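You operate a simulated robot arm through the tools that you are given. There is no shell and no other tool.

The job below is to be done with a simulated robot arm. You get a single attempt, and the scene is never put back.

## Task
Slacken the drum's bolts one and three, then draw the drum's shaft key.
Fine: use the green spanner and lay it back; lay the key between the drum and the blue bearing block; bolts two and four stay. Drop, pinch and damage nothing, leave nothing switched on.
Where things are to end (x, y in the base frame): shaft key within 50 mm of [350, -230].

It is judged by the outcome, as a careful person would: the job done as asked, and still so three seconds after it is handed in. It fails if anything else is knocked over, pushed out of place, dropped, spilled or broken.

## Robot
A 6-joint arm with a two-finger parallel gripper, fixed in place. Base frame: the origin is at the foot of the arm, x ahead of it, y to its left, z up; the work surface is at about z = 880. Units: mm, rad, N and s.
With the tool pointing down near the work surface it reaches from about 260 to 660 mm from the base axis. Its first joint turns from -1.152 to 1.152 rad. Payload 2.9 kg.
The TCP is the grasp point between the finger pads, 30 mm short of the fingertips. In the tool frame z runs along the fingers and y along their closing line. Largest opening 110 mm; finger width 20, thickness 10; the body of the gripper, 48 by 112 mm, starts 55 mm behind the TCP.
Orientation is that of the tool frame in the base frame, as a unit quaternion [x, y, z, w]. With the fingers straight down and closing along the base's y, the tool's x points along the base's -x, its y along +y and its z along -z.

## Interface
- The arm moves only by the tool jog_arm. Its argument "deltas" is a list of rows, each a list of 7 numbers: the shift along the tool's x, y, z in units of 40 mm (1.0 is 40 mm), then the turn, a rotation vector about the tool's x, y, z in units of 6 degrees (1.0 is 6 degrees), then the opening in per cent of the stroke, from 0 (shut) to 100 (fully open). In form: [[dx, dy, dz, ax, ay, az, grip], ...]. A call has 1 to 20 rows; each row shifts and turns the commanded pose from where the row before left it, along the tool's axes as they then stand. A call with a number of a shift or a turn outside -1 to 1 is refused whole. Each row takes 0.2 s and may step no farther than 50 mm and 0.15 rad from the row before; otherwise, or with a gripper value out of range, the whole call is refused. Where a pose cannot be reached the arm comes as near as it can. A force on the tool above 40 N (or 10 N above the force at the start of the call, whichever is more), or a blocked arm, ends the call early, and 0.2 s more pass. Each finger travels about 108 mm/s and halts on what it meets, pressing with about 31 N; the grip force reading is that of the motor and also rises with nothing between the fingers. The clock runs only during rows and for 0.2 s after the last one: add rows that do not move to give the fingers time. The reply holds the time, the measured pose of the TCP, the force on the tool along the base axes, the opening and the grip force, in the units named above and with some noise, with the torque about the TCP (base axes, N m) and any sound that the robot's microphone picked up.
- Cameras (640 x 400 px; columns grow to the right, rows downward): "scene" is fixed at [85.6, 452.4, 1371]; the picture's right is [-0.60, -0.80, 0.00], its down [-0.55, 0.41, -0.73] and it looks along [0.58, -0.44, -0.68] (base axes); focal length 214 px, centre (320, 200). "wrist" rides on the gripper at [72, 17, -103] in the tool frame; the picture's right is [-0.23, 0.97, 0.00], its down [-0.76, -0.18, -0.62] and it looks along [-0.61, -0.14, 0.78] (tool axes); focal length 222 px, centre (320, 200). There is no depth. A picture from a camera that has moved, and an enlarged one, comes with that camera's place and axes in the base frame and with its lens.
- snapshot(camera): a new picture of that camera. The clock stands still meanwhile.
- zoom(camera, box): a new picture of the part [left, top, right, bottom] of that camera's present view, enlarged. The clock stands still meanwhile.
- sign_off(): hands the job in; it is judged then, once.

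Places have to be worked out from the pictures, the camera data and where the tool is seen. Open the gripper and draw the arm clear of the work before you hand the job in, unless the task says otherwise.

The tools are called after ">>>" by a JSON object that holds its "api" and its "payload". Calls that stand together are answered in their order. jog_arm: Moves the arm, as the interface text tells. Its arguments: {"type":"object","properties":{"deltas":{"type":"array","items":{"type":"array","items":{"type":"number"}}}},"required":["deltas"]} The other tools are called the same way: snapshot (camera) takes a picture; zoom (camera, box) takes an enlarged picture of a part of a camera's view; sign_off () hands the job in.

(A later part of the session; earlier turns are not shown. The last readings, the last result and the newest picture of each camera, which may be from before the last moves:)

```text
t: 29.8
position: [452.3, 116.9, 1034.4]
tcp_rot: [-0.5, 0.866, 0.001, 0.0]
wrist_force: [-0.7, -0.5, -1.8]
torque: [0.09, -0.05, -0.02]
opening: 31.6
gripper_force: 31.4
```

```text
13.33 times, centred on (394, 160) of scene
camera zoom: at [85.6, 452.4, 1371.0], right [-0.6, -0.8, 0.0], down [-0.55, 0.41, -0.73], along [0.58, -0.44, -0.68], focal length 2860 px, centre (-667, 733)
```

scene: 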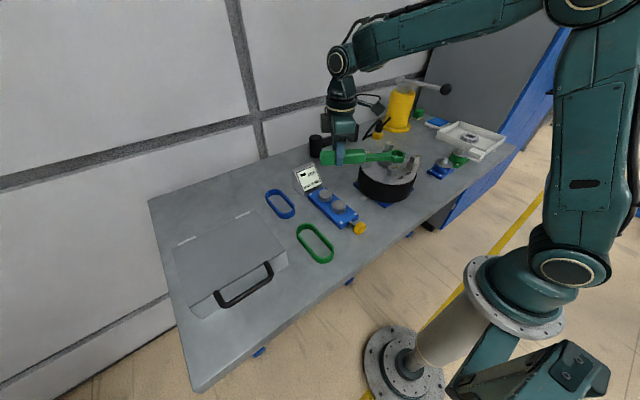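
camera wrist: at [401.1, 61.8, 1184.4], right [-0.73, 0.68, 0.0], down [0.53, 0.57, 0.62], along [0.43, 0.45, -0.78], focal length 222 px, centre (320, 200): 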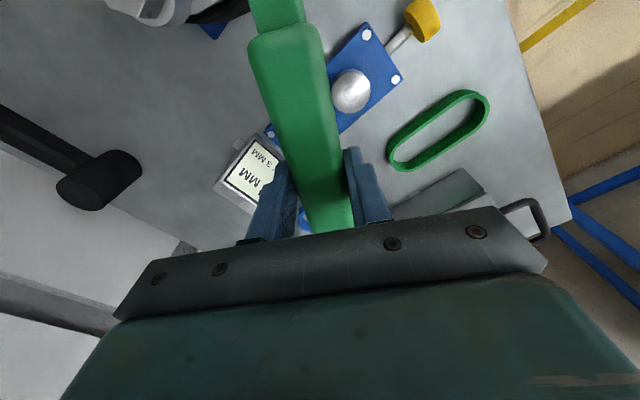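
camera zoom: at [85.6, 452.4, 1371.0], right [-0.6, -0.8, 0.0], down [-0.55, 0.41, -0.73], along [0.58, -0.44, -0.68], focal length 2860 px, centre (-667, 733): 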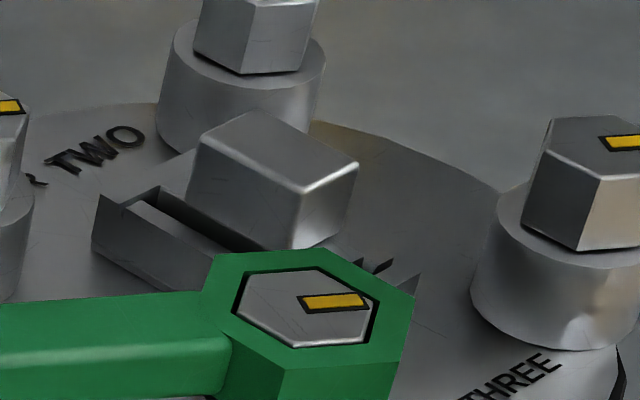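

The ring is fully seated, nearly flush with the head. I start turning counter-clockwise around the bolt axis in small steps, watching force and torque.

>>> {"api": "jog_arm", "payload": {"deltas": [[0.0025, 0.144, 0, 0, 0, -0.333, 0], [0.0025, 0.144, 0, 0, 0, -0.333, 0], [0.0025, 0.144, 0, 0, 0, -0.333, 0], [0.0025, 0.144, 0, 0, 0, -0.333, 0], [0, 0, 0, 0, 0, 0, 0]]}}

>>> {"api": "zoom", "payload": {"camera": "scene", "box": [370, 145, 418, 175]}}

```text
t: 31.0
position: [431.1, 126.4, 1032.4]
tcp_rot: [-0.559, 0.829, -0.001, -0.001]
wrist_force: [-2.4, -13.4, 0.7]
torque: [-0.58, 0.18, 0.28]
opening: 31.8
gripper_force: 30.9
```

```text
13.33 times, centred on (394, 160) of scene
camera zoom: at [85.5, 452.0, 1371.1], right [-0.6, -0.8, 0.0], down [-0.55, 0.41, -0.73], along [0.58, -0.44, -0.69], focal length 2860 px, centre (-667, 733)
```

zoom: 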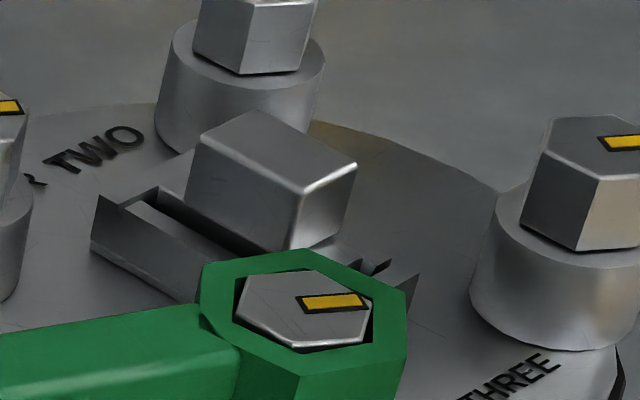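

The ring has taken up its play, and the force is mostly a radial pull, so I am about 1 mm too far out. I ease in along the handle and keep turning.

>>> {"api": "jog_arm", "payload": {"deltas": [[0.022, 0, 0, 0, 0, 0, 0], [0.0025, 0.144, 0, 0, 0, -0.333, 0], [0.0025, 0.144, 0, 0, 0, -0.333, 0], [0.0025, 0.144, 0, 0, 0, -0.333, 0], [0, 0, 0, 0, 0, 0, 0]]}}

>>> {"api": "zoom", "payload": {"camera": "scene", "box": [370, 145, 418, 175]}}

```text
t: 32.2
position: [414.1, 132.5, 1034.2]
tcp_rot: [-0.602, 0.798, 0.0, 0.001]
wrist_force: [2.3, -3.7, -7.3]
torque: [0.8, -0.22, 0.25]
opening: 31.6
gripper_force: 30.8
```

```text
13.33 times, centred on (394, 160) of scene
camera zoom: at [85.7, 452.3, 1371.0], right [-0.6, -0.8, 0.0], down [-0.55, 0.41, -0.73], along [0.58, -0.44, -0.69], focal length 2860 px, centre (-667, 733)
```

zoom: 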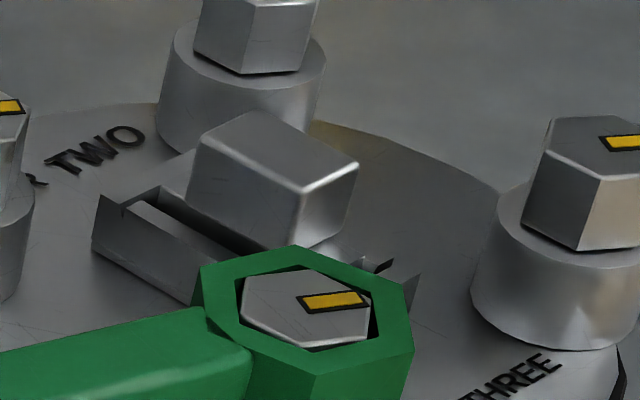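

The force is low and the bolt head has begun to turn with the ring. I continue counter-clockwise in 3° steps.

>>> {"api": "jog_arm", "payload": {"deltas": [[0.0057, 0.215, 0, 0, 0, -0.5, 0], [0.0057, 0.215, 0, 0, 0, -0.5, 0], [0.0057, 0.215, 0, 0, 0, -0.5, 0], [0.0057, 0.215, 0, 0, 0, -0.5, 0], [0, 0, 0, 0, 0, 0, 0]]}}

>>> {"api": "zoom", "payload": {"camera": "scene", "box": [370, 145, 418, 175]}}

```text
t: 33.4
position: [380.8, 137.9, 1035.5]
tcp_rot: [-0.683, 0.731, 0.0, 0.001]
wrist_force: [4.0, 9.7, -3.1]
torque: [0.43, -0.07, 0.35]
opening: 31.9
gripper_force: 31.2
```

```text
13.33 times, centred on (394, 160) of scene
camera zoom: at [85.7, 452.6, 1370.9], right [-0.6, -0.8, 0.0], down [-0.55, 0.41, -0.73], along [0.58, -0.44, -0.68], focal length 2860 px, centre (-667, 733)
```

zoom: 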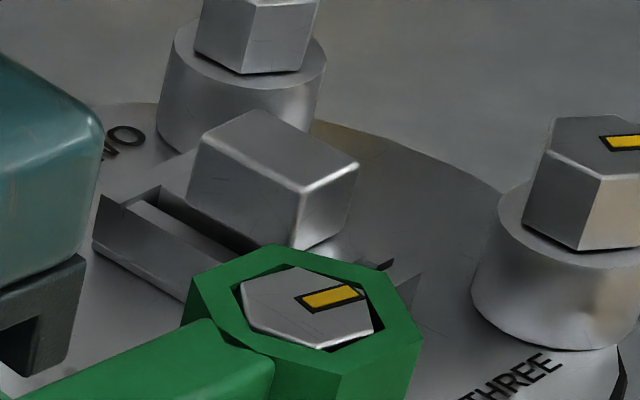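

Bolt one is turning with a low resisting force. I keep going counter-clockwise another 18°, with a slight outward easing.

>>> {"api": "jog_arm", "payload": {"deltas": [[-0.004, 0.215, 0, 0, 0, -0.5, 0], [0.0057, 0.215, 0, 0, 0, -0.5, 0], [0.0057, 0.215, 0, 0, 0, -0.5, 0], [0.0057, 0.215, 0, 0, 0, -0.5, 0], [0.0057, 0.215, 0, 0, 0, -0.5, 0], [0.0057, 0.215, 0, 0, 0, -0.5, 0], [0, 0, 0, 0, 0, 0, 0]]}}

>>> {"api": "zoom", "payload": {"camera": "scene", "box": [370, 145, 418, 175]}}

```text
t: 35.0
position: [330.3, 134.2, 1034.1]
tcp_rot: [0.788, -0.616, 0.002, -0.003]
wrist_force: [20.2, 1.8, 1.8]
torque: [-0.54, -0.52, 0.13]
opening: 31.5
gripper_force: 31.0
```

```text
13.33 times, centred on (394, 160) of scene
camera zoom: at [86.1, 452.4, 1370.9], right [-0.6, -0.8, 0.0], down [-0.55, 0.41, -0.73], along [0.58, -0.44, -0.69], focal length 2860 px, centre (-667, 733)
```

zoom: 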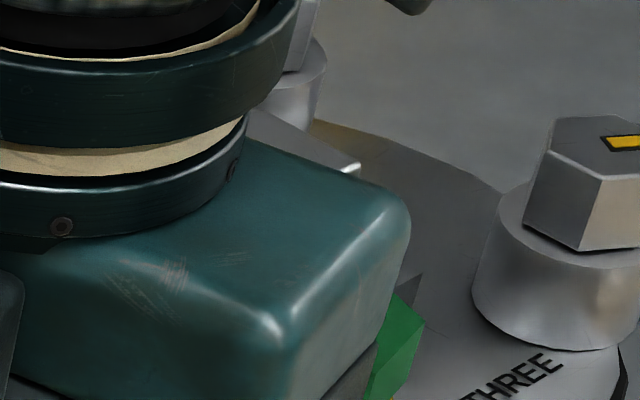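

The tangential force has risen to about 20 N at 104°. I look at both cameras to see whether anything touches or slips before going on.

>>> {"api": "snapshot", "payload": {"camera": "scene"}}

>>> {"api": "zoom", "payload": {"camera": "wrist", "box": [200, 0, 440, 240]}}

>>> {"api": "zoom", "payload": {"camera": "scene", "box": [330, 120, 450, 200]}}

```text
taken
```

scene: 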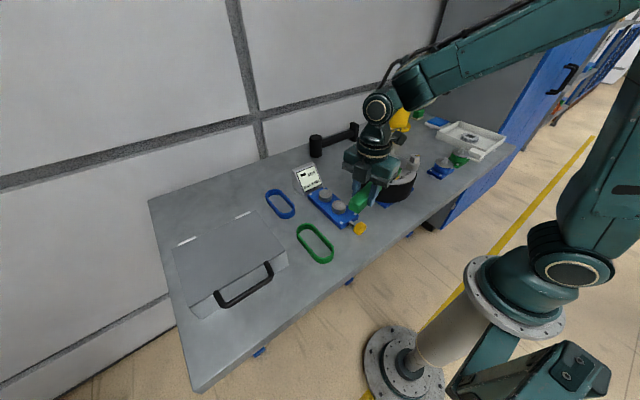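

```text
1.67 times, centred on (320, 120) of wrist
camera zoom: at [331.4, 58.6, 1137.2], right [-1.0, -0.02, -0.01], down [-0.02, 0.78, 0.62], along [0.0, 0.62, -0.78], focal length 370 px, centre (320, 333)
```

zoom: 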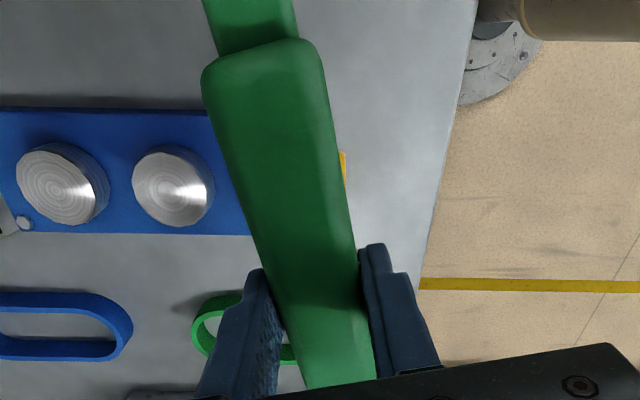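

```text
5.00 times, centred on (390, 160) of scene
camera zoom: at [86.1, 452.4, 1370.9], right [-0.6, -0.8, 0.0], down [-0.55, 0.41, -0.73], along [0.58, -0.44, -0.69], focal length 1072 px, centre (-30, 400)
```

zoom: 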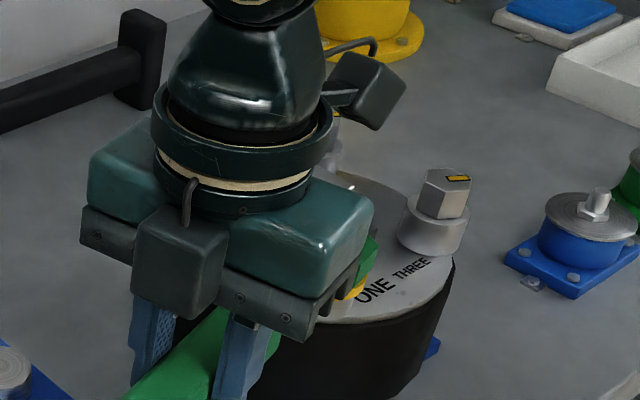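

There is a small yellow patch near the ring, just below the gripper body. I zoom in on it.

>>> {"api": "zoom", "payload": {"camera": "scene", "box": [380, 160, 420, 186]}}

>>> {"api": "snapshot", "payload": {"camera": "wrist"}}

```text
15.38 times, centred on (400, 173) of scene
camera zoom: at [86.1, 452.4, 1370.9], right [-0.6, -0.8, 0.0], down [-0.55, 0.41, -0.73], along [0.58, -0.44, -0.69], focal length 3300 px, centre (-911, 615)
```

zoom: 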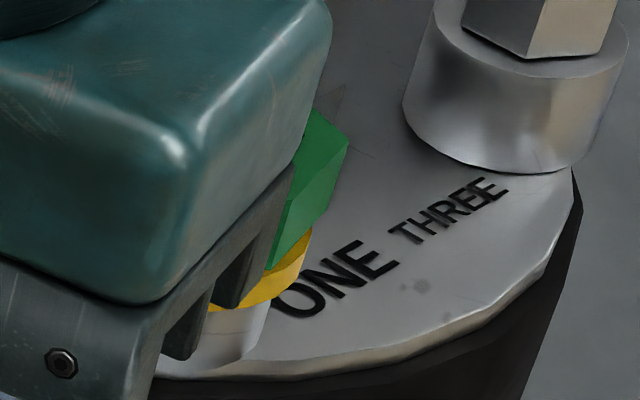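

```text
taken
camera wrist: at [331.4, 58.6, 1137.2], right [-1.0, -0.02, -0.01], down [-0.02, 0.78, 0.62], along [0.0, 0.62, -0.78], focal length 222 px, centre (320, 200)
```

wrist: 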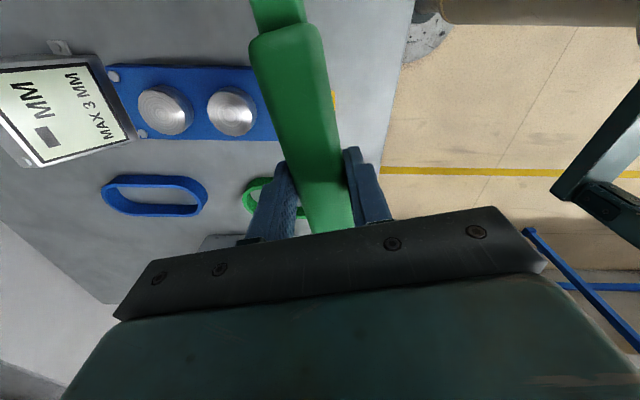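

A yellow band now shows on bolt one's boss under the head, which looks like a slack indicator, and the resistance suggests the end of its travel. I back off a few degrees within the play to unload, then re-check.

>>> {"api": "jog_arm", "payload": {"deltas": [[0.003, -0.18, 0, 0, 0, 0.417, 0], [0.003, -0.18, 0, 0, 0, 0.417, 0], [0, 0, 0, 0, 0, 0, 0], [0, 0, 0, 0, 0, 0, 0]]}}

>>> {"api": "zoom", "payload": {"camera": "scene", "box": [370, 150, 420, 186]}}

```text
t: 36.0
position: [342.5, 135.8, 1035.4]
tcp_rot: [0.76, -0.65, -0.001, 0.001]
wrist_force: [0.6, 2.3, -8.6]
torque: [0.84, 0.12, 0.18]
opening: 31.9
gripper_force: 31.4
```

```text
11.11 times, centred on (395, 168) of scene
camera zoom: at [85.7, 452.4, 1370.9], right [-0.6, -0.8, 0.0], down [-0.55, 0.41, -0.73], along [0.58, -0.44, -0.69], focal length 2383 px, centre (-513, 556)
```

zoom: 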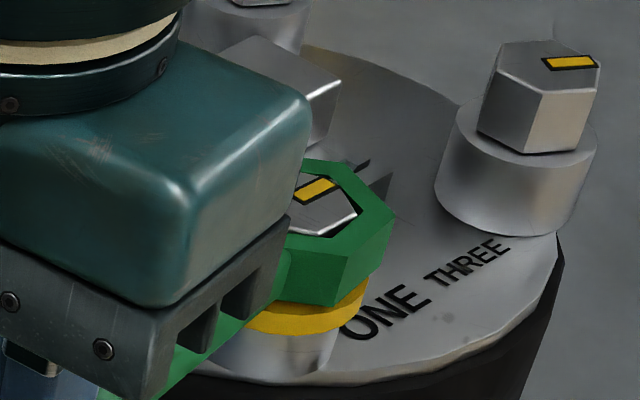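

The head has clearly risen on a yellow collar. To see whether 104° was a real stop or just friction, I gently return to it and go 1° further while reading the force.

>>> {"api": "jog_arm", "payload": {"deltas": [[0.004, 0.18, 0, 0, 0, -0.417, 0], [0.004, 0.18, 0, 0, 0, -0.417, 0], [0, 0, 0, 0, 0, 0, 0]]}}

>>> {"api": "jog_arm", "payload": {"deltas": [[0.0012, 0.072, 0, 0, 0, -0.1667, 0], [0, 0, 0, 0, 0, 0, 0]]}}

>>> {"api": "zoom", "payload": {"camera": "scene", "box": [370, 150, 420, 186]}}

```text
t: 36.8
position: [331.7, 132.8, 1034.3]
tcp_rot: [0.788, -0.615, 0.003, -0.003]
wrist_force: [19.2, 6.0, 5.2]
torque: [-0.7, -0.55, 0.0]
opening: 31.6
gripper_force: 31.2
```

```text
t: 37.4
position: [327.6, 132.9, 1034.7]
tcp_rot: [0.793, -0.609, 0.002, -0.003]
wrist_force: [23.3, -1.0, 1.8]
torque: [-0.61, -0.61, 0.07]
opening: 31.7
gripper_force: 30.8
```

```text
11.11 times, centred on (395, 168) of scene
camera zoom: at [86.2, 452.3, 1370.9], right [-0.6, -0.8, 0.0], down [-0.55, 0.41, -0.73], along [0.58, -0.44, -0.69], focal length 2383 px, centre (-513, 556)
```

zoom: 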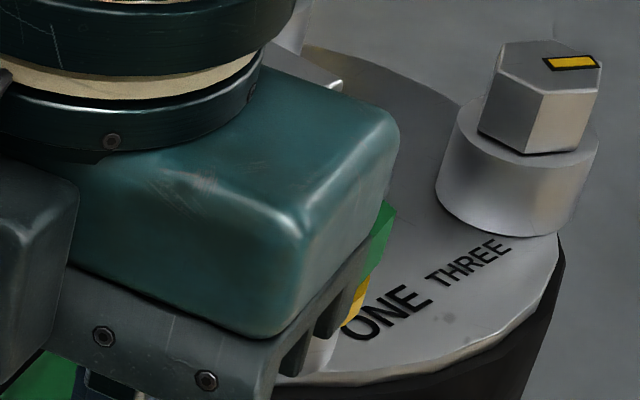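

The force climbed from 20 to 23 N for one degree, so the bolt is at the end of its travel with its yellow collar exposed: it is slack. I back off to the middle of the play and lift the ring straight off.

>>> {"api": "jog_arm", "payload": {"deltas": [[0.003, -0.19, 0, 0, 0, 0.44, 0], [0.003, -0.19, 0, 0, 0, 0.44, 0], [0.003, -0.19, 0, 0, 0, 0.44, 0], [0, 0, 0, 0, 0, 0, 0], [0, 0, -0.1, 0, 0, 0, 0], [0, 0, -0.1, 0, 0, 0, 0], [0, 0, -0.1, 0, 0, 0, 0], [0, 0, 0, 0, 0, 0, 0]]}}

>>> {"api": "zoom", "payload": {"camera": "scene", "box": [360, 140, 420, 186]}}

```text
t: 39.2
position: [349.4, 138.1, 1046.1]
tcp_rot: [0.749, -0.662, 0.0, 0.0]
wrist_force: [-1.3, -3.1, 0.4]
torque: [-0.35, 0.02, -0.33]
opening: 31.7
gripper_force: 31.1
```

```text
8.70 times, centred on (390, 163) of scene
camera zoom: at [85.5, 452.3, 1371.0], right [-0.6, -0.8, 0.0], down [-0.55, 0.41, -0.73], along [0.58, -0.44, -0.68], focal length 1865 px, centre (-289, 522)
```

zoom: 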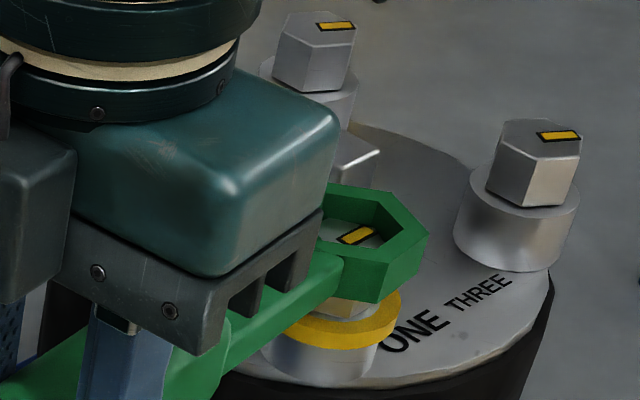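

The ring is coming off freely and the yellow collar is plain to see. I lift clear and look at bolt one's final state.

>>> {"api": "jog_arm", "payload": {"deltas": [[0, 0, -0.15, 0, 0, 0, 0], [0, 0, -0.2, 0, 0, 0, 0], [0, 0, -0.3, 0, 0, 0, 0], [0, 0, -0.4, 0, 0, 0, 0], [0, 0, 0, 0, 0, 0, 0], [0, 0, 0, 0, 0, 0, 0]]}}

>>> {"api": "zoom", "payload": {"camera": "scene", "box": [340, 130, 430, 190]}}

>>> {"api": "zoom", "payload": {"camera": "wrist", "box": [200, 0, 440, 240]}}

```text
t: 40.6
position: [348.2, 138.0, 1089.8]
tcp_rot: [0.749, -0.663, 0.0, 0.0]
wrist_force: [-0.9, 1.3, -1.4]
torque: [0.06, -0.01, -0.01]
opening: 31.6
gripper_force: 31.2
```

```text
6.67 times, centred on (385, 160) of scene
camera zoom: at [85.6, 452.4, 1371.0], right [-0.6, -0.8, 0.0], down [-0.55, 0.41, -0.73], along [0.58, -0.44, -0.68], focal length 1430 px, centre (-113, 467)
```

zoom: 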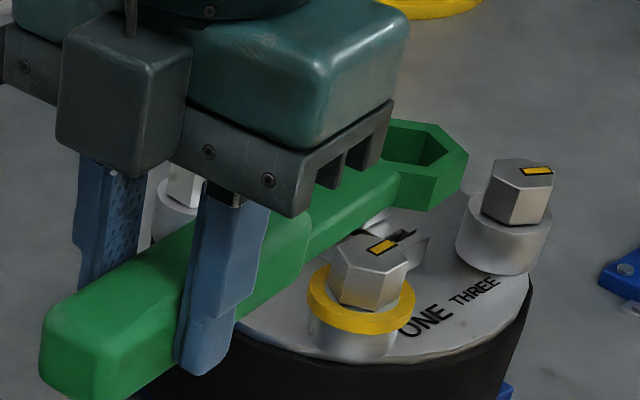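

```text
1.67 times, centred on (320, 120) of wrist
camera zoom: at [340.2, 63.5, 1193.3], right [-0.99, 0.11, 0.0], down [0.08, 0.78, 0.62], along [0.07, 0.62, -0.78], focal length 370 px, centre (320, 333)
```

zoom: 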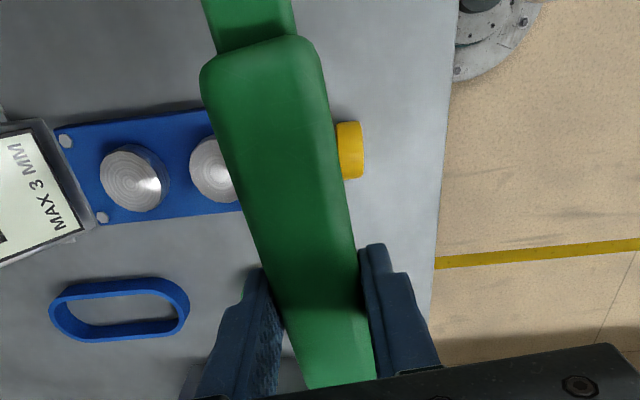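

Bolt one is done, with its collar showing and the spanner unmoved in the grip. I draw out over the table and turn clockwise at this safe height toward the approach for bolt three.

>>> {"api": "jog_arm", "payload": {"deltas": [[0.468, -0.604, 0, 0, 0, 0, 0], [0.468, -0.604, 0, 0, 0, 0, 0], [0.468, -0.604, 0, 0, 0, 0, 0], [0.468, -0.604, 0, 0, 0, 0, 0], [0.468, -0.604, 0, 0, 0, 0, 0], [0, 0, 0, 0, 0, 0.6, 0], [0, 0, 0, 0, 0, 1, 0], [0, 0, 0, 0, 0, 1, 0], [0, 0, 0, 0, 0, 1, 0], [0, 0, 0, 0, 0, 1, 0], [0, 0, 0, 0, 0, 1, 0], [0, 0, 0, 0, 0, 1, 0], [0, 0, 0, 0, 0, 1, 0], [0, 0, 0, 0, 0, 1, 0], [0, 0, 0, 0, 0, 1, 0], [0, 0, 0, 0, 0, 1, 0], [0, 0, 0, 0, 0, 1, 0], [0, 0, 0, 0, 0, 1, 0], [0, 0, 0, 0, 0, 1, 0], [0, 0, 0, 0, 0, 0.4, 0]]}}

>>> {"api": "snapshot", "payload": {"camera": "scene"}}

```text
t: 44.8
position: [481.8, 59.7, 1088.2]
tcp_rot: [-0.113, 0.994, 0.0, 0.0]
wrist_force: [-0.5, -1.2, -0.8]
torque: [0.02, -0.02, 0.02]
opening: 31.4
gripper_force: 31.0
```

```text
taken
```

scene: 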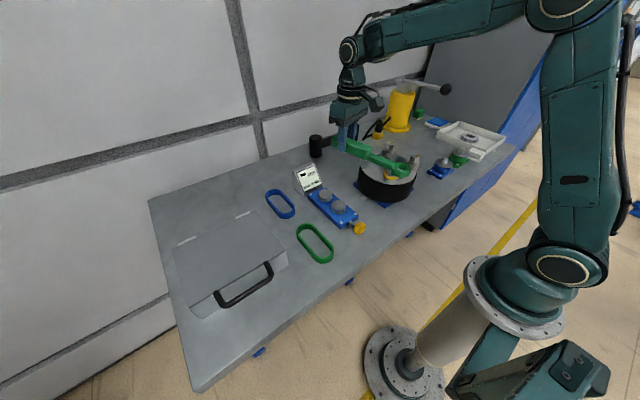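

The handle is now at 13°. I continue the clockwise turn in place.

>>> {"api": "jog_arm", "payload": {"deltas": [[0, 0, 0, 0, 0, 0.6, 0], [0, 0, 0, 0, 0, 1, 0], [0, 0, 0, 0, 0, 1, 0], [0, 0, 0, 0, 0, 1, 0], [0, 0, 0, 0, 0, 1, 0], [0, 0, 0, 0, 0, 1, 0], [0, 0, 0, 0, 0, 1, 0], [0, 0, 0, 0, 0, 1, 0], [0, 0, 0, 0, 0, 1, 0], [0, 0, 0, 0, 0, 1, 0], [0, 0, 0, 0, 0, 1, 0], [0, 0, 0, 0, 0, 1, 0], [0, 0, 0, 0, 0, 1, 0], [0, 0, 0, 0, 0, 1, 0], [0, 0, 0, 0, 0, 1, 0], [0, 0, 0, 0, 0, 1, 0], [0, 0, 0, 0, 0, 1, 0], [0, 0, 0, 0, 0, 1, 0], [0, 0, 0, 0, 0, 1, 0], [0, 0, 0, 0, 0, 0, 0]]}}

>>> {"api": "snapshot", "payload": {"camera": "scene"}}

```text
t: 49.0
position: [480.8, 60.5, 1088.3]
tcp_rot: [0.758, 0.652, 0.0, 0.0]
wrist_force: [-1.0, -0.1, -1.0]
torque: [-0.09, -0.01, -0.03]
opening: 31.9
gripper_force: 31.1
```

```text
taken
```

scene: 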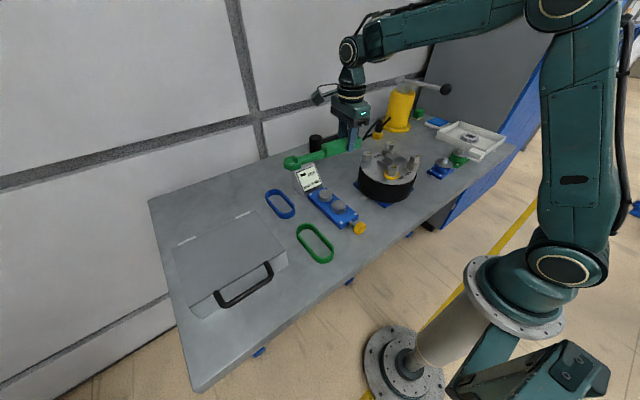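

The handle is at about -98.5°. I finish the turn to -120° and slide along the handle line to bring the ring above bolt three.

>>> {"api": "jog_arm", "payload": {"deltas": [[0, 0, 0, 0, 0, 1, 0], [0, 0, 0, 0, 0, 1, 0], [0, 0, 0, 0, 0, 1, 0], [0, 0, 0, 0, 0, 0.58, 0], [-0.4, 0, 0, 0, 0, 0, 0], [-0.9, 0, 0, 0, 0, 0, 0], [-0.9, 0, 0, 0, 0, 0, 0], [-0.9, 0, 0, 0, 0, 0, 0], [-0.9, 0, 0, 0, 0, 0, 0], [-0.9, 0, 0, 0, 0, 0, 0], [-0.9, 0, 0, 0, 0, 0, 0], [-0.9, 0, 0, 0, 0, 0, 0], [-0.9, 0, 0, 0, 0, 0, 0], [-0.9, 0, 0, 0, 0, 0, 0], [-0.9, 0, 0, 0, 0, 0, 0], [-0.31, 0.007, 0, 0, 0, 0, 0], [0, 0, 0, 0, 0, 0, 0], [0, 0, 0, 0, 0, 0, 0]]}}

>>> {"api": "snapshot", "payload": {"camera": "scene"}}

>>> {"api": "zoom", "payload": {"camera": "scene", "box": [380, 130, 440, 170]}}

>>> {"api": "snapshot", "payload": {"camera": "wrist"}}

```text
t: 52.8
position: [288.2, -274.8, 1087.7]
tcp_rot: [0.866, 0.5, 0.0, 0.0]
wrist_force: [-0.3, 0.5, -1.8]
torque: [-0.05, 0.01, 0.02]
opening: 31.8
gripper_force: 30.6
```

```text
taken
```

scene: 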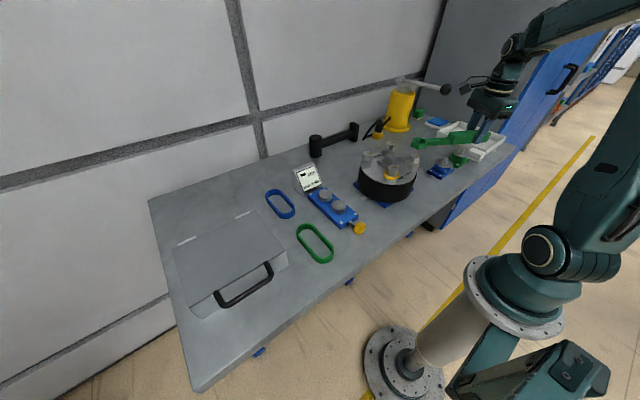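

```text
10.00 times, centred on (410, 150) of scene
camera zoom: at [85.6, 452.3, 1371.0], right [-0.6, -0.8, 0.0], down [-0.55, 0.41, -0.73], along [0.58, -0.44, -0.68], focal length 2145 px, centre (-580, 700)
```

zoom: 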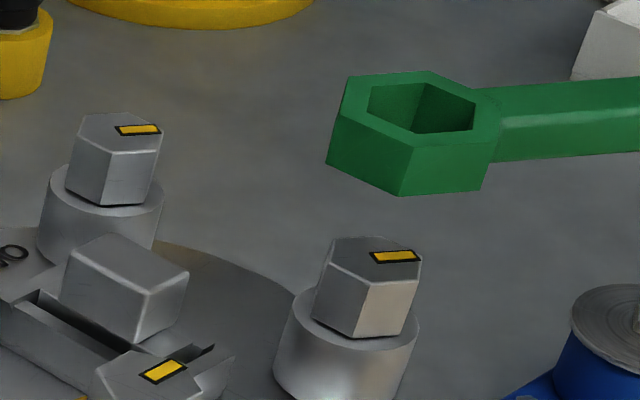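

```text
taken
camera wrist: at [339.2, -221.1, 1191.3], right [0.73, -0.68, 0.0], down [-0.54, -0.57, 0.62], along [-0.43, -0.45, -0.78], focal length 222 px, centre (320, 200)
```

wrist: 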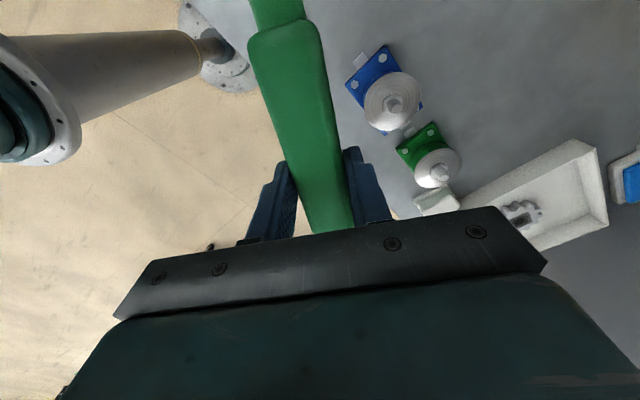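

By the camera pose the TCP is about 2 mm off its target here. I correct that and lower to just above bolt three's head for the close check.

>>> {"api": "jog_arm", "payload": {"deltas": [[-0.05, -0.017, 0.3, 0, 0, 0, 0], [0, 0, 0.4, 0, 0, 0, 0], [0, 0, 0.16, 0, 0, 0, 0], [0, 0, 0, 0, 0, 0, 0], [0, 0, 0, 0, 0, 0, 0]]}}

>>> {"api": "zoom", "payload": {"camera": "scene", "box": [392, 140, 440, 170]}}

>>> {"api": "zoom", "payload": {"camera": "wrist", "box": [200, 0, 440, 240]}}

```text
t: 54.0
position: [287.6, -277.8, 1052.1]
tcp_rot: [0.866, 0.5, -0.001, -0.001]
wrist_force: [0.5, -0.4, -1.6]
torque: [0.0, 0.01, 0.03]
opening: 32.0
gripper_force: 30.6
```

```text
13.33 times, centred on (416, 155) of scene
camera zoom: at [85.6, 452.3, 1371.0], right [-0.6, -0.8, 0.0], down [-0.55, 0.41, -0.73], along [0.58, -0.44, -0.68], focal length 2860 px, centre (-960, 800)
```

zoom: 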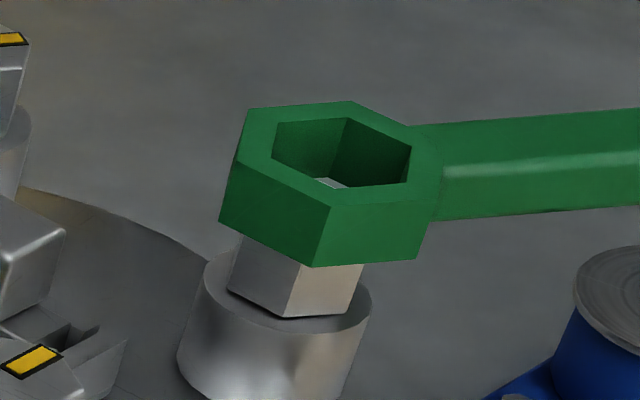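

```text
1.67 times, centred on (320, 120) of wrist
camera zoom: at [336.9, -223.8, 1156.1], right [0.73, -0.68, 0.0], down [-0.54, -0.57, 0.62], along [-0.43, -0.45, -0.78], focal length 370 px, centre (320, 333)
```

zoom: 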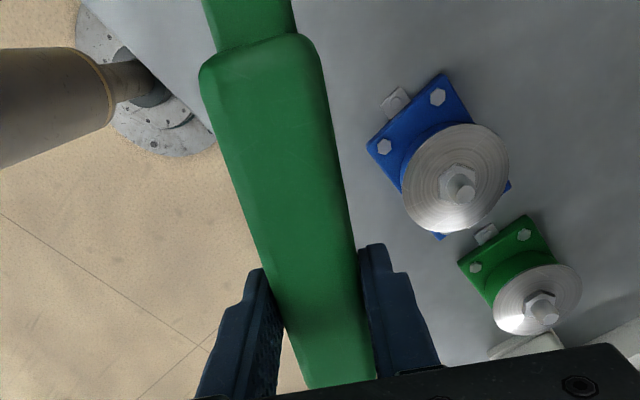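

The ring sits about 10 px lower in the picture than at bolt one, so it is either slightly tilted in the grip or nearer to the camera. I zoom in on the spanner to decide which before lowering.

>>> {"api": "zoom", "payload": {"camera": "scene", "box": [404, 120, 500, 180]}}

>>> {"api": "zoom", "payload": {"camera": "scene", "box": [404, 140, 428, 155]}}

```text
6.67 times, centred on (452, 150) of scene
camera zoom: at [85.6, 452.3, 1371.0], right [-0.6, -0.8, 0.0], down [-0.55, 0.41, -0.73], along [0.58, -0.44, -0.68], focal length 1430 px, centre (-560, 533)
```

zoom: 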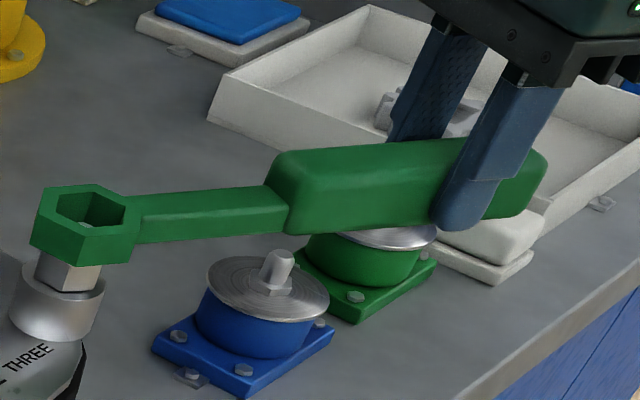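

```text
16.00 times, centred on (416, 148) of scene
camera zoom: at [85.6, 452.3, 1371.0], right [-0.6, -0.8, 0.0], down [-0.55, 0.41, -0.73], along [0.58, -0.44, -0.68], focal length 3432 px, centre (-1216, 1040)
```

zoom: 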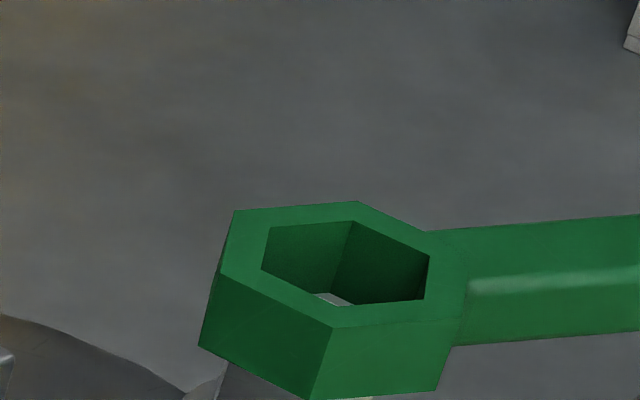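

The shaft slopes about 1° more than level, so the ring has drooped roughly 2.5 mm and its depth is fine. I rise 4 mm, shift 1.2 mm toward the bolt and look again.

>>> {"api": "jog_arm", "payload": {"deltas": [[0, 0, -0.1, 0, 0, 0, 0], [0.03, 0, 0, 0, 0, 0, 0], [0, 0, 0, 0, 0, 0, 0]]}}

>>> {"api": "zoom", "payload": {"camera": "scene", "box": [396, 140, 436, 165]}}

>>> {"api": "zoom", "payload": {"camera": "wrist", "box": [200, 0, 440, 240]}}

```text
t: 54.8
position: [286.5, -277.0, 1057.3]
tcp_rot: [0.866, 0.5, 0.0, 0.0]
wrist_force: [0.4, -0.3, -1.3]
torque: [-0.03, 0.03, 0.01]
opening: 31.6
gripper_force: 30.8
```

```text
16.00 times, centred on (416, 152) of scene
camera zoom: at [85.6, 452.3, 1371.0], right [-0.6, -0.8, 0.0], down [-0.55, 0.41, -0.73], along [0.58, -0.44, -0.68], focal length 3432 px, centre (-1216, 960)
```

zoom: 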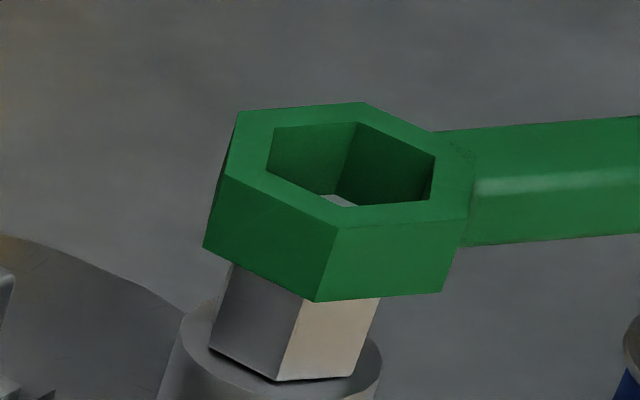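

```text
1.67 times, centred on (320, 120) of wrist
camera zoom: at [336.7, -222.7, 1160.7], right [0.73, -0.68, 0.0], down [-0.54, -0.57, 0.62], along [-0.43, -0.45, -0.78], focal length 370 px, centre (320, 333)
```

zoom: 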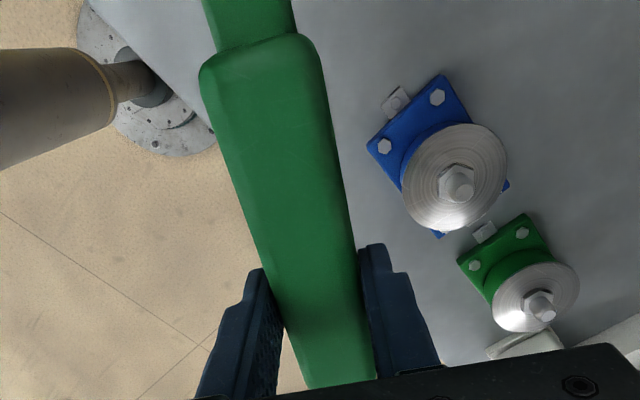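

The two cameras now agree to within 0.7 mm. I make that last small correction and lower onto bolt three gently.

>>> {"api": "jog_arm", "payload": {"deltas": [[0.0165, 0.012, 0, 0, 0, 0, 0], [0, 0, 0.05, 0, 0, 0, 0], [0, 0, 0.05, 0, 0, 0, 0], [0, 0, 0.05, 0, 0, 0, 0], [0, 0, 0.05, 0, 0, 0, 0], [0, 0, 0.05, 0, 0, 0, 0], [0, 0, 0.03, 0, 0, 0, 0], [0, 0, 0, 0, 0, 0, 0]]}}

>>> {"api": "zoom", "payload": {"camera": "scene", "box": [396, 140, 436, 165]}}

```text
t: 56.6
position: [286.4, -277.7, 1045.8]
tcp_rot: [0.866, 0.5, -0.001, 0.0]
wrist_force: [-0.3, 0.0, -2.2]
torque: [-0.06, 0.03, -0.01]
opening: 31.6
gripper_force: 30.7
```

```text
16.00 times, centred on (416, 152) of scene
camera zoom: at [85.6, 452.3, 1371.0], right [-0.6, -0.8, 0.0], down [-0.55, 0.41, -0.73], along [0.58, -0.44, -0.68], focal length 3432 px, centre (-1216, 960)
```

zoom: 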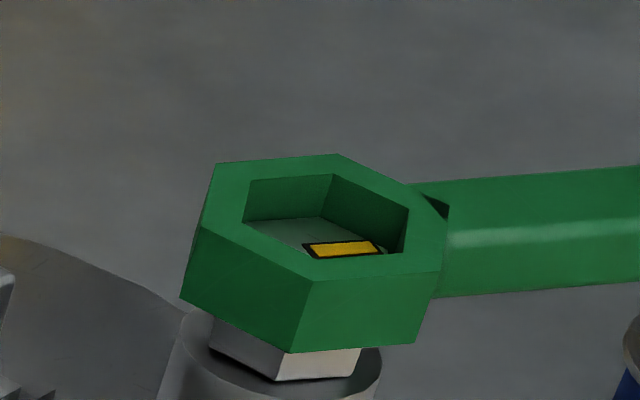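

The ring slid over bolt three's head without any force. I lower 8 mm more to seat it.

>>> {"api": "jog_arm", "payload": {"deltas": [[0, 0, 0.05, 0, 0, 0, 0], [0, 0, 0.05, 0, 0, 0, 0], [0, 0, 0.05, 0, 0, 0, 0], [0, 0, 0.05, 0, 0, 0, 0], [0, 0, 0, 0, 0, 0, 0]]}}

>>> {"api": "zoom", "payload": {"camera": "scene", "box": [396, 145, 436, 170]}}

```text
t: 57.8
position: [286.6, -276.7, 1037.3]
tcp_rot: [0.867, 0.499, 0.0, 0.0]
wrist_force: [0.4, -0.1, -1.2]
torque: [-0.06, -0.02, -0.1]
opening: 31.9
gripper_force: 30.7
```

```text
16.00 times, centred on (416, 158) of scene
camera zoom: at [85.6, 452.3, 1371.0], right [-0.6, -0.8, 0.0], down [-0.55, 0.41, -0.73], along [0.58, -0.44, -0.69], focal length 3432 px, centre (-1216, 880)
```

zoom: 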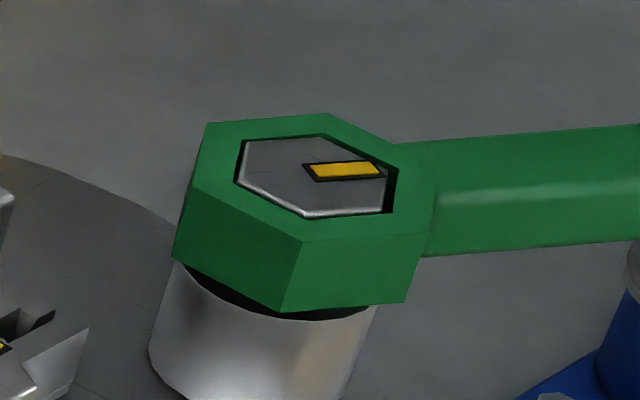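

It is seated and slightly off toward the handle side. I nudge 0.7 mm in and begin turning bolt three counter-clockwise.

>>> {"api": "jog_arm", "payload": {"deltas": [[0.018, 0, 0, 0, 0, 0, 0], [0.0025, 0.1434, 0, 0, 0, -0.333, 0], [0.0025, 0.1434, 0, 0, 0, -0.333, 0], [0.0025, 0.1434, 0, 0, 0, -0.333, 0], [0.0025, 0.1434, 0, 0, 0, -0.333, 0], [0.0025, 0.1434, 0, 0, 0, -0.333, 0], [0, 0, 0, 0, 0, 0, 0]]}}

>>> {"api": "zoom", "payload": {"camera": "scene", "box": [396, 145, 436, 170]}}

```text
t: 59.4
position: [313.1, -289.5, 1038.1]
tcp_rot: [0.82, 0.573, 0.0, 0.0]
wrist_force: [-4.3, -15.1, -2.9]
torque: [-0.7, 0.23, -0.26]
opening: 31.7
gripper_force: 31.3
```

```text
16.00 times, centred on (416, 158) of scene
camera zoom: at [85.5, 451.9, 1371.1], right [-0.6, -0.8, 0.0], down [-0.55, 0.41, -0.73], along [0.58, -0.44, -0.69], focal length 3432 px, centre (-1216, 880)
```

zoom: 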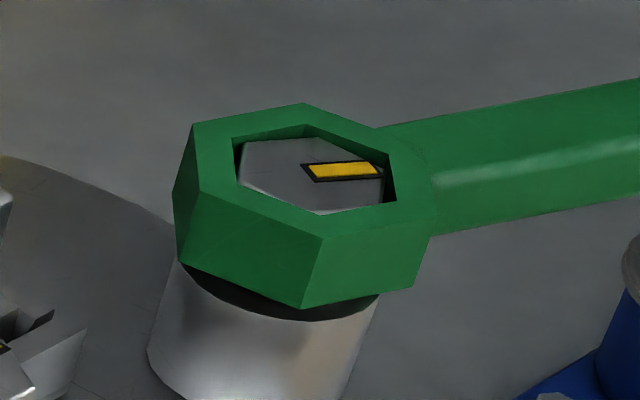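

The play is nearly taken up and the force of 16 N is mostly radial, pushing outward. I ease out by 1 mm and continue turning.

>>> {"api": "jog_arm", "payload": {"deltas": [[-0.025, 0, 0, 0, 0, 0, 0], [0.0025, 0.1434, 0, 0, 0, -0.333, 0], [0.0025, 0.1434, 0, 0, 0, -0.333, 0], [0.0025, 0.1434, 0, 0, 0, -0.333, 0], [0, 0, 0, 0, 0, 0, 0]]}}

>>> {"api": "zoom", "payload": {"camera": "scene", "box": [396, 145, 436, 170]}}

```text
t: 60.6
position: [329.7, -293.9, 1038.3]
tcp_rot: [0.788, 0.615, 0.0, 0.001]
wrist_force: [-5.8, -13.5, 3.2]
torque: [0.39, -0.02, 0.07]
opening: 31.5
gripper_force: 31.3
```

```text
16.00 times, centred on (416, 158) of scene
camera zoom: at [85.4, 452.0, 1371.1], right [-0.6, -0.8, 0.0], down [-0.55, 0.41, -0.73], along [0.58, -0.44, -0.69], focal length 3432 px, centre (-1216, 880)
```

zoom: 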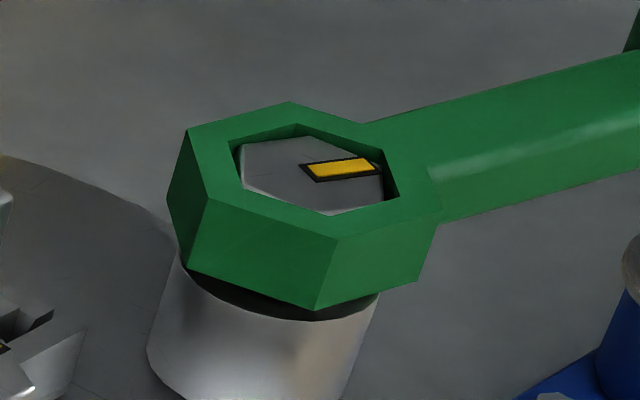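

Bolt three's mark has started to turn. I ease out another 0.8 mm and continue in 3° steps.

>>> {"api": "jog_arm", "payload": {"deltas": [[-0.02, 0, 0, 0, 0, 0, 0], [0.0057, 0.215, 0, 0, 0, -0.5, 0], [0.0057, 0.215, 0, 0, 0, -0.5, 0], [0.0057, 0.215, 0, 0, 0, -0.5, 0], [0.0057, 0.215, 0, 0, 0, -0.5, 0], [0, 0, 0, 0, 0, 0, 0]]}}

>>> {"api": "zoom", "payload": {"camera": "scene", "box": [396, 145, 436, 170]}}

```text
t: 62.0
position: [362.4, -298.3, 1037.4]
tcp_rot: [0.72, 0.694, 0.0, 0.0]
wrist_force: [0.8, -5.4, 3.1]
torque: [0.46, -0.05, -0.21]
opening: 31.5
gripper_force: 30.5
```

```text
16.00 times, centred on (416, 158) of scene
camera zoom: at [85.6, 452.2, 1371.0], right [-0.6, -0.8, 0.0], down [-0.55, 0.41, -0.73], along [0.58, -0.44, -0.69], focal length 3432 px, centre (-1216, 880)
```

zoom: 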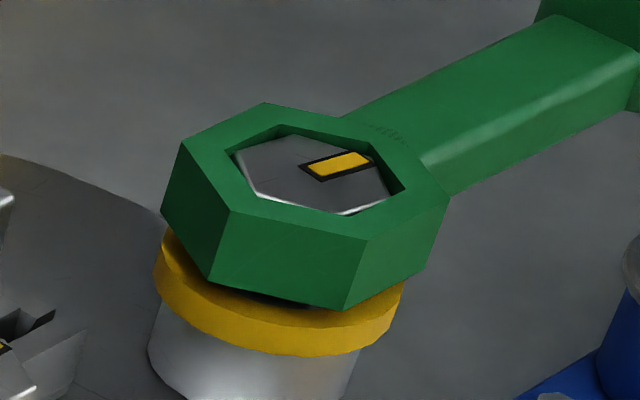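

The yellow collar has appeared at bolt three too. I turn about 9° more for margin, staying short of the hard stop.

>>> {"api": "jog_arm", "payload": {"deltas": [[-0.003, 0.215, 0, 0, 0, -0.5, 0], [0.0057, 0.215, 0, 0, 0, -0.5, 0], [0.0057, 0.215, 0, 0, 0, -0.5, 0], [0, 0, 0, 0, 0, 0, 0]]}}

>>> {"api": "zoom", "payload": {"camera": "scene", "box": [396, 145, 436, 170]}}

```text
t: 63.0
position: [388.9, -298.2, 1037.6]
tcp_rot: [0.662, 0.75, 0.0, -0.001]
wrist_force: [-1.2, 3.7, -3.5]
torque: [-0.44, -0.05, 0.03]
opening: 31.4
gripper_force: 30.7
```

```text
16.00 times, centred on (416, 158) of scene
camera zoom: at [85.6, 452.4, 1370.9], right [-0.6, -0.8, 0.0], down [-0.55, 0.41, -0.73], along [0.58, -0.44, -0.68], focal length 3432 px, centre (-1216, 880)
```

zoom: 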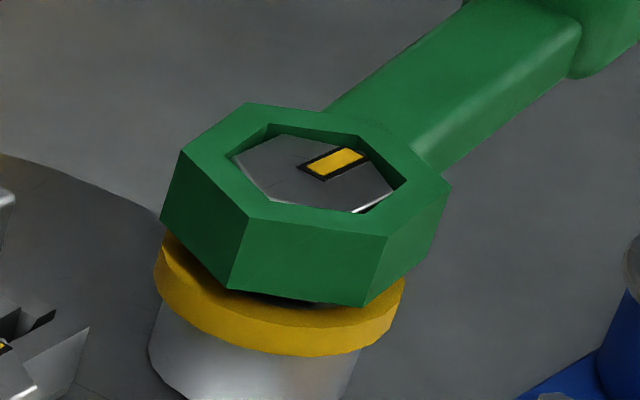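

Forces stay small and the collar is fully shown. I add a few degrees more, then back off to the middle of the play and lift the ring off.

>>> {"api": "jog_arm", "payload": {"deltas": [[0.0025, 0.1434, 0, 0, 0, -0.333, 0], [0.0025, 0.1434, 0, 0, 0, -0.333, 0], [0, 0, 0, 0, 0, 0, 0]]}}

>>> {"api": "jog_arm", "payload": {"deltas": [[0.003, -0.167, 0, 0, 0, 0.39, 0], [0.003, -0.167, 0, 0, 0, 0.39, 0], [0.003, -0.167, 0, 0, 0, 0.39, 0], [0, 0, 0, 0, 0, 0, 0], [0, 0, -0.05, 0, 0, 0, 0], [0, 0, -0.1, 0, 0, 0, 0], [0, 0, -0.1, 0, 0, 0, 0], [0, 0, -0.1, 0, 0, 0, 0], [0, 0, 0, 0, 0, 0, 0]]}}

>>> {"api": "zoom", "payload": {"camera": "scene", "box": [396, 145, 436, 170]}}

```text
t: 63.8
position: [399.4, -297.1, 1037.8]
tcp_rot: [0.636, 0.772, 0.0, 0.0]
wrist_force: [-1.4, 1.6, 4.3]
torque: [0.9, 0.26, -0.42]
opening: 31.7
gripper_force: 31.1
```

```text
t: 65.8
position: [379.5, -298.6, 1053.6]
tcp_rot: [0.683, 0.731, 0.0, 0.001]
wrist_force: [-0.2, 0.5, -2.2]
torque: [-0.05, 0.03, 0.0]
opening: 31.7
gripper_force: 31.4
```

```text
16.00 times, centred on (416, 158) of scene
camera zoom: at [85.6, 452.3, 1371.0], right [-0.6, -0.8, 0.0], down [-0.55, 0.41, -0.73], along [0.58, -0.44, -0.68], focal length 3432 px, centre (-1216, 880)
```

zoom: 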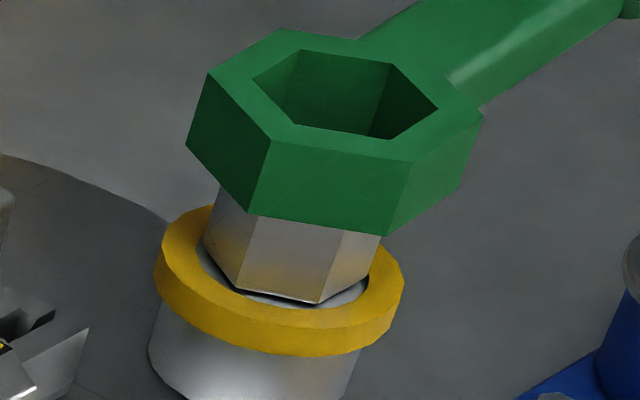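

The ring is off bolt three and its collar stays exposed. I rise and carry the spanner back toward where it lay.

>>> {"api": "jog_arm", "payload": {"deltas": [[0, 0, -0.3, 0, 0, 0, 0], [0, 0, -0.5, 0, 0, 0, 0], [0.3, 0.4, 0, 0, 0, 0, 0], [0.495, 0.723, 0, 0, 0, 0, 0], [0.495, 0.723, 0, 0, 0, 0, 0], [0.495, 0.723, 0, 0, 0, 0, 0], [0.495, 0.723, 0, 0, 0, 0, 0], [0.495, 0.723, 0, 0, 0, 0, 0], [0.495, 0.723, 0, 0, 0, 0, 0], [0, 0, 0, 0, 0, -0.17, 0], [0, 0, 0, 0, 0, 0, 0], [0, 0, 0, 0, 0, 0, 0]]}}

>>> {"api": "snapshot", "payload": {"camera": "scene"}}

>>> {"api": "snapshot", "payload": {"camera": "wrist"}}

>>> {"api": "zoom", "payload": {"camera": "scene", "box": [330, 110, 450, 200]}}

```text
t: 68.4
position: [562.0, -155.3, 1083.1]
tcp_rot: [0.676, 0.737, 0.0, -0.001]
wrist_force: [0.3, -0.8, -2.0]
torque: [-0.11, -0.04, -0.02]
opening: 31.8
gripper_force: 30.6
```

```text
taken
```

scene: 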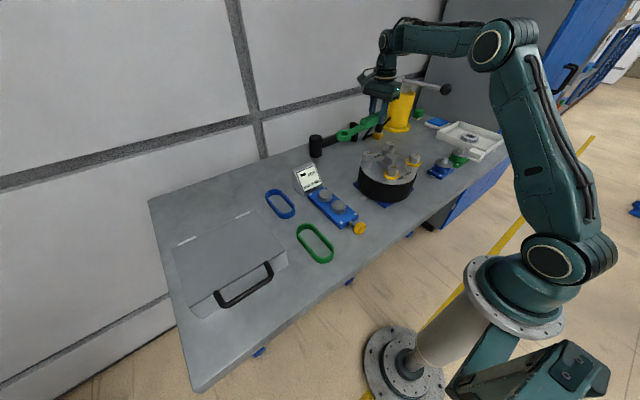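

```text
taken
camera wrist: at [572.1, -81.7, 1185.6], right [0.99, -0.14, 0.0], down [-0.11, -0.77, 0.62], along [-0.09, -0.62, -0.78], focal length 222 px, centre (320, 200)
```

wrist: 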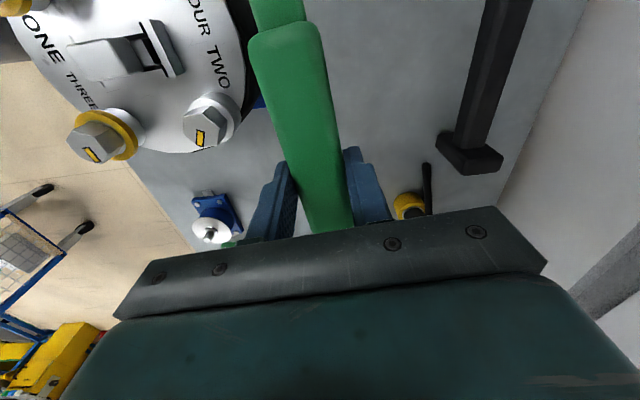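

```text
4.44 times, centred on (390, 155) of scene
camera zoom: at [85.6, 452.4, 1371.0], right [-0.6, -0.8, 0.0], down [-0.55, 0.41, -0.73], along [0.58, -0.44, -0.68], focal length 953 px, centre (9, 400)
```

zoom: 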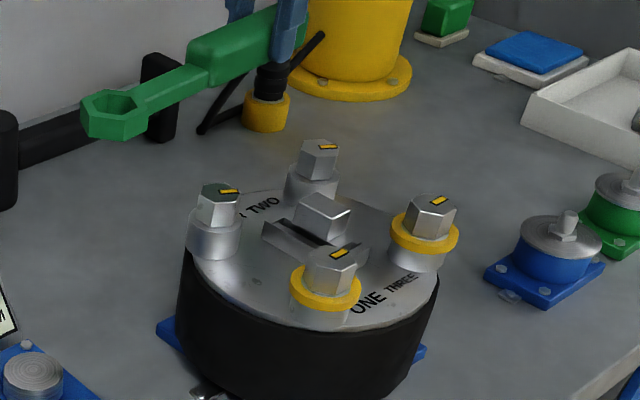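

Both collars are clearly yellow, and bolts two and four are untouched. I go out and down along a slope toward the spanner's original place, stopping about 40 mm above it.

>>> {"api": "jog_arm", "payload": {"deltas": [[-0.02, 0.2, 0.5, 0, 0, 0, 0], [-0.03, 0.35, 0.8, 0, 0, 0, 0], [-0.03, 0.35, 0.8, 0, 0, 0, 0], [-0.03, 0.35, 0.8, 0, 0, 0, 0], [-0.013, 0.167, 0.3, 0, 0, 0, 0], [0, 0, 0, 0, 0, 0, 0], [0, 0, 0, 0, 0, 0, 0]]}}

>>> {"api": "snapshot", "payload": {"camera": "wrist"}}

>>> {"api": "zoom", "payload": {"camera": "scene", "box": [310, 110, 410, 190]}}

```text
t: 70.0
position: [617.5, -156.7, 955.4]
tcp_rot: [0.676, 0.737, 0.0, 0.0]
wrist_force: [-0.2, 0.4, -0.5]
torque: [-0.1, -0.01, 0.01]
opening: 31.7
gripper_force: 30.7
```

```text
taken
camera wrist: at [628.6, -83.4, 1058.1], right [0.99, -0.14, 0.0], down [-0.11, -0.77, 0.62], along [-0.09, -0.62, -0.78], focal length 222 px, centre (320, 200)
```

wrist: 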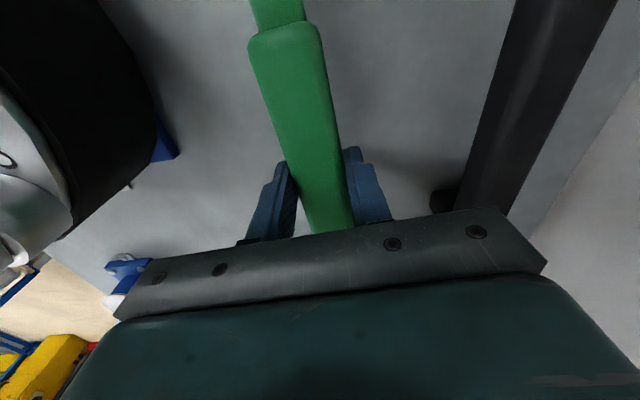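

```text
5.00 times, centred on (360, 150) of scene
camera zoom: at [85.6, 452.3, 1371.0], right [-0.6, -0.8, 0.0], down [-0.55, 0.41, -0.73], along [0.58, -0.44, -0.68], focal length 1072 px, centre (120, 450)
```

zoom: 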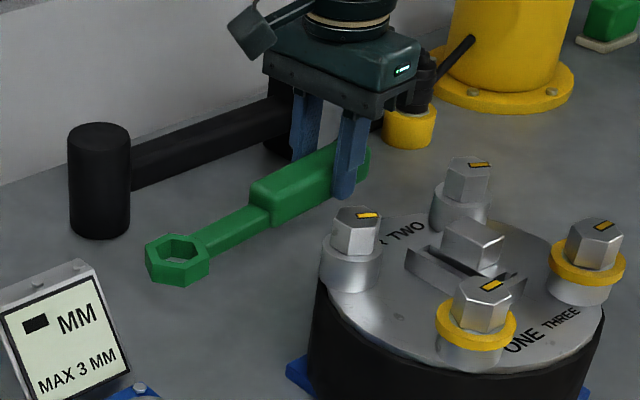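

It is back above its place, about 1.6 mm off along y. I correct that and lower softly to the table, letting the ring level itself against the surface.

>>> {"api": "jog_arm", "payload": {"deltas": [[0.04, 0.01, 0.4, 0, 0, 0, 0], [0, 0, 0.3, 0, 0, 0, 0], [0, 0, 0.15, 0, 0, 0, 0], [0, 0, 0.05, 0, 0, 0, 0], [0, 0, 0.05, 0, 0, 0, 0], [0, 0, 0.05, 0, 0, 0, 0], [0, 0, 0, 0, 0, 0, 0], [0, 0, 0, 0, 0, 0, 0]]}}

>>> {"api": "zoom", "payload": {"camera": "scene", "box": [310, 110, 410, 190]}}

```text
t: 71.8
position: [619.4, -153.5, 917.0]
tcp_rot: [0.675, 0.738, 0.001, 0.001]
wrist_force: [-0.2, 0.9, 4.1]
torque: [1.03, 0.08, -0.16]
opening: 32.0
gripper_force: 30.7
```

```text
5.00 times, centred on (360, 150) of scene
camera zoom: at [85.5, 452.4, 1371.0], right [-0.6, -0.8, 0.0], down [-0.55, 0.41, -0.73], along [0.58, -0.44, -0.68], focal length 1072 px, centre (120, 450)
```

zoom: 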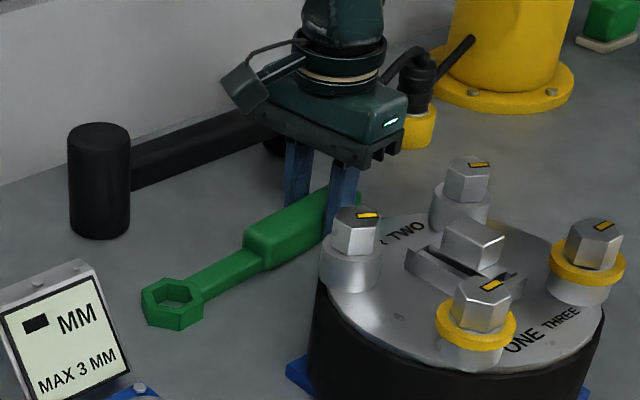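

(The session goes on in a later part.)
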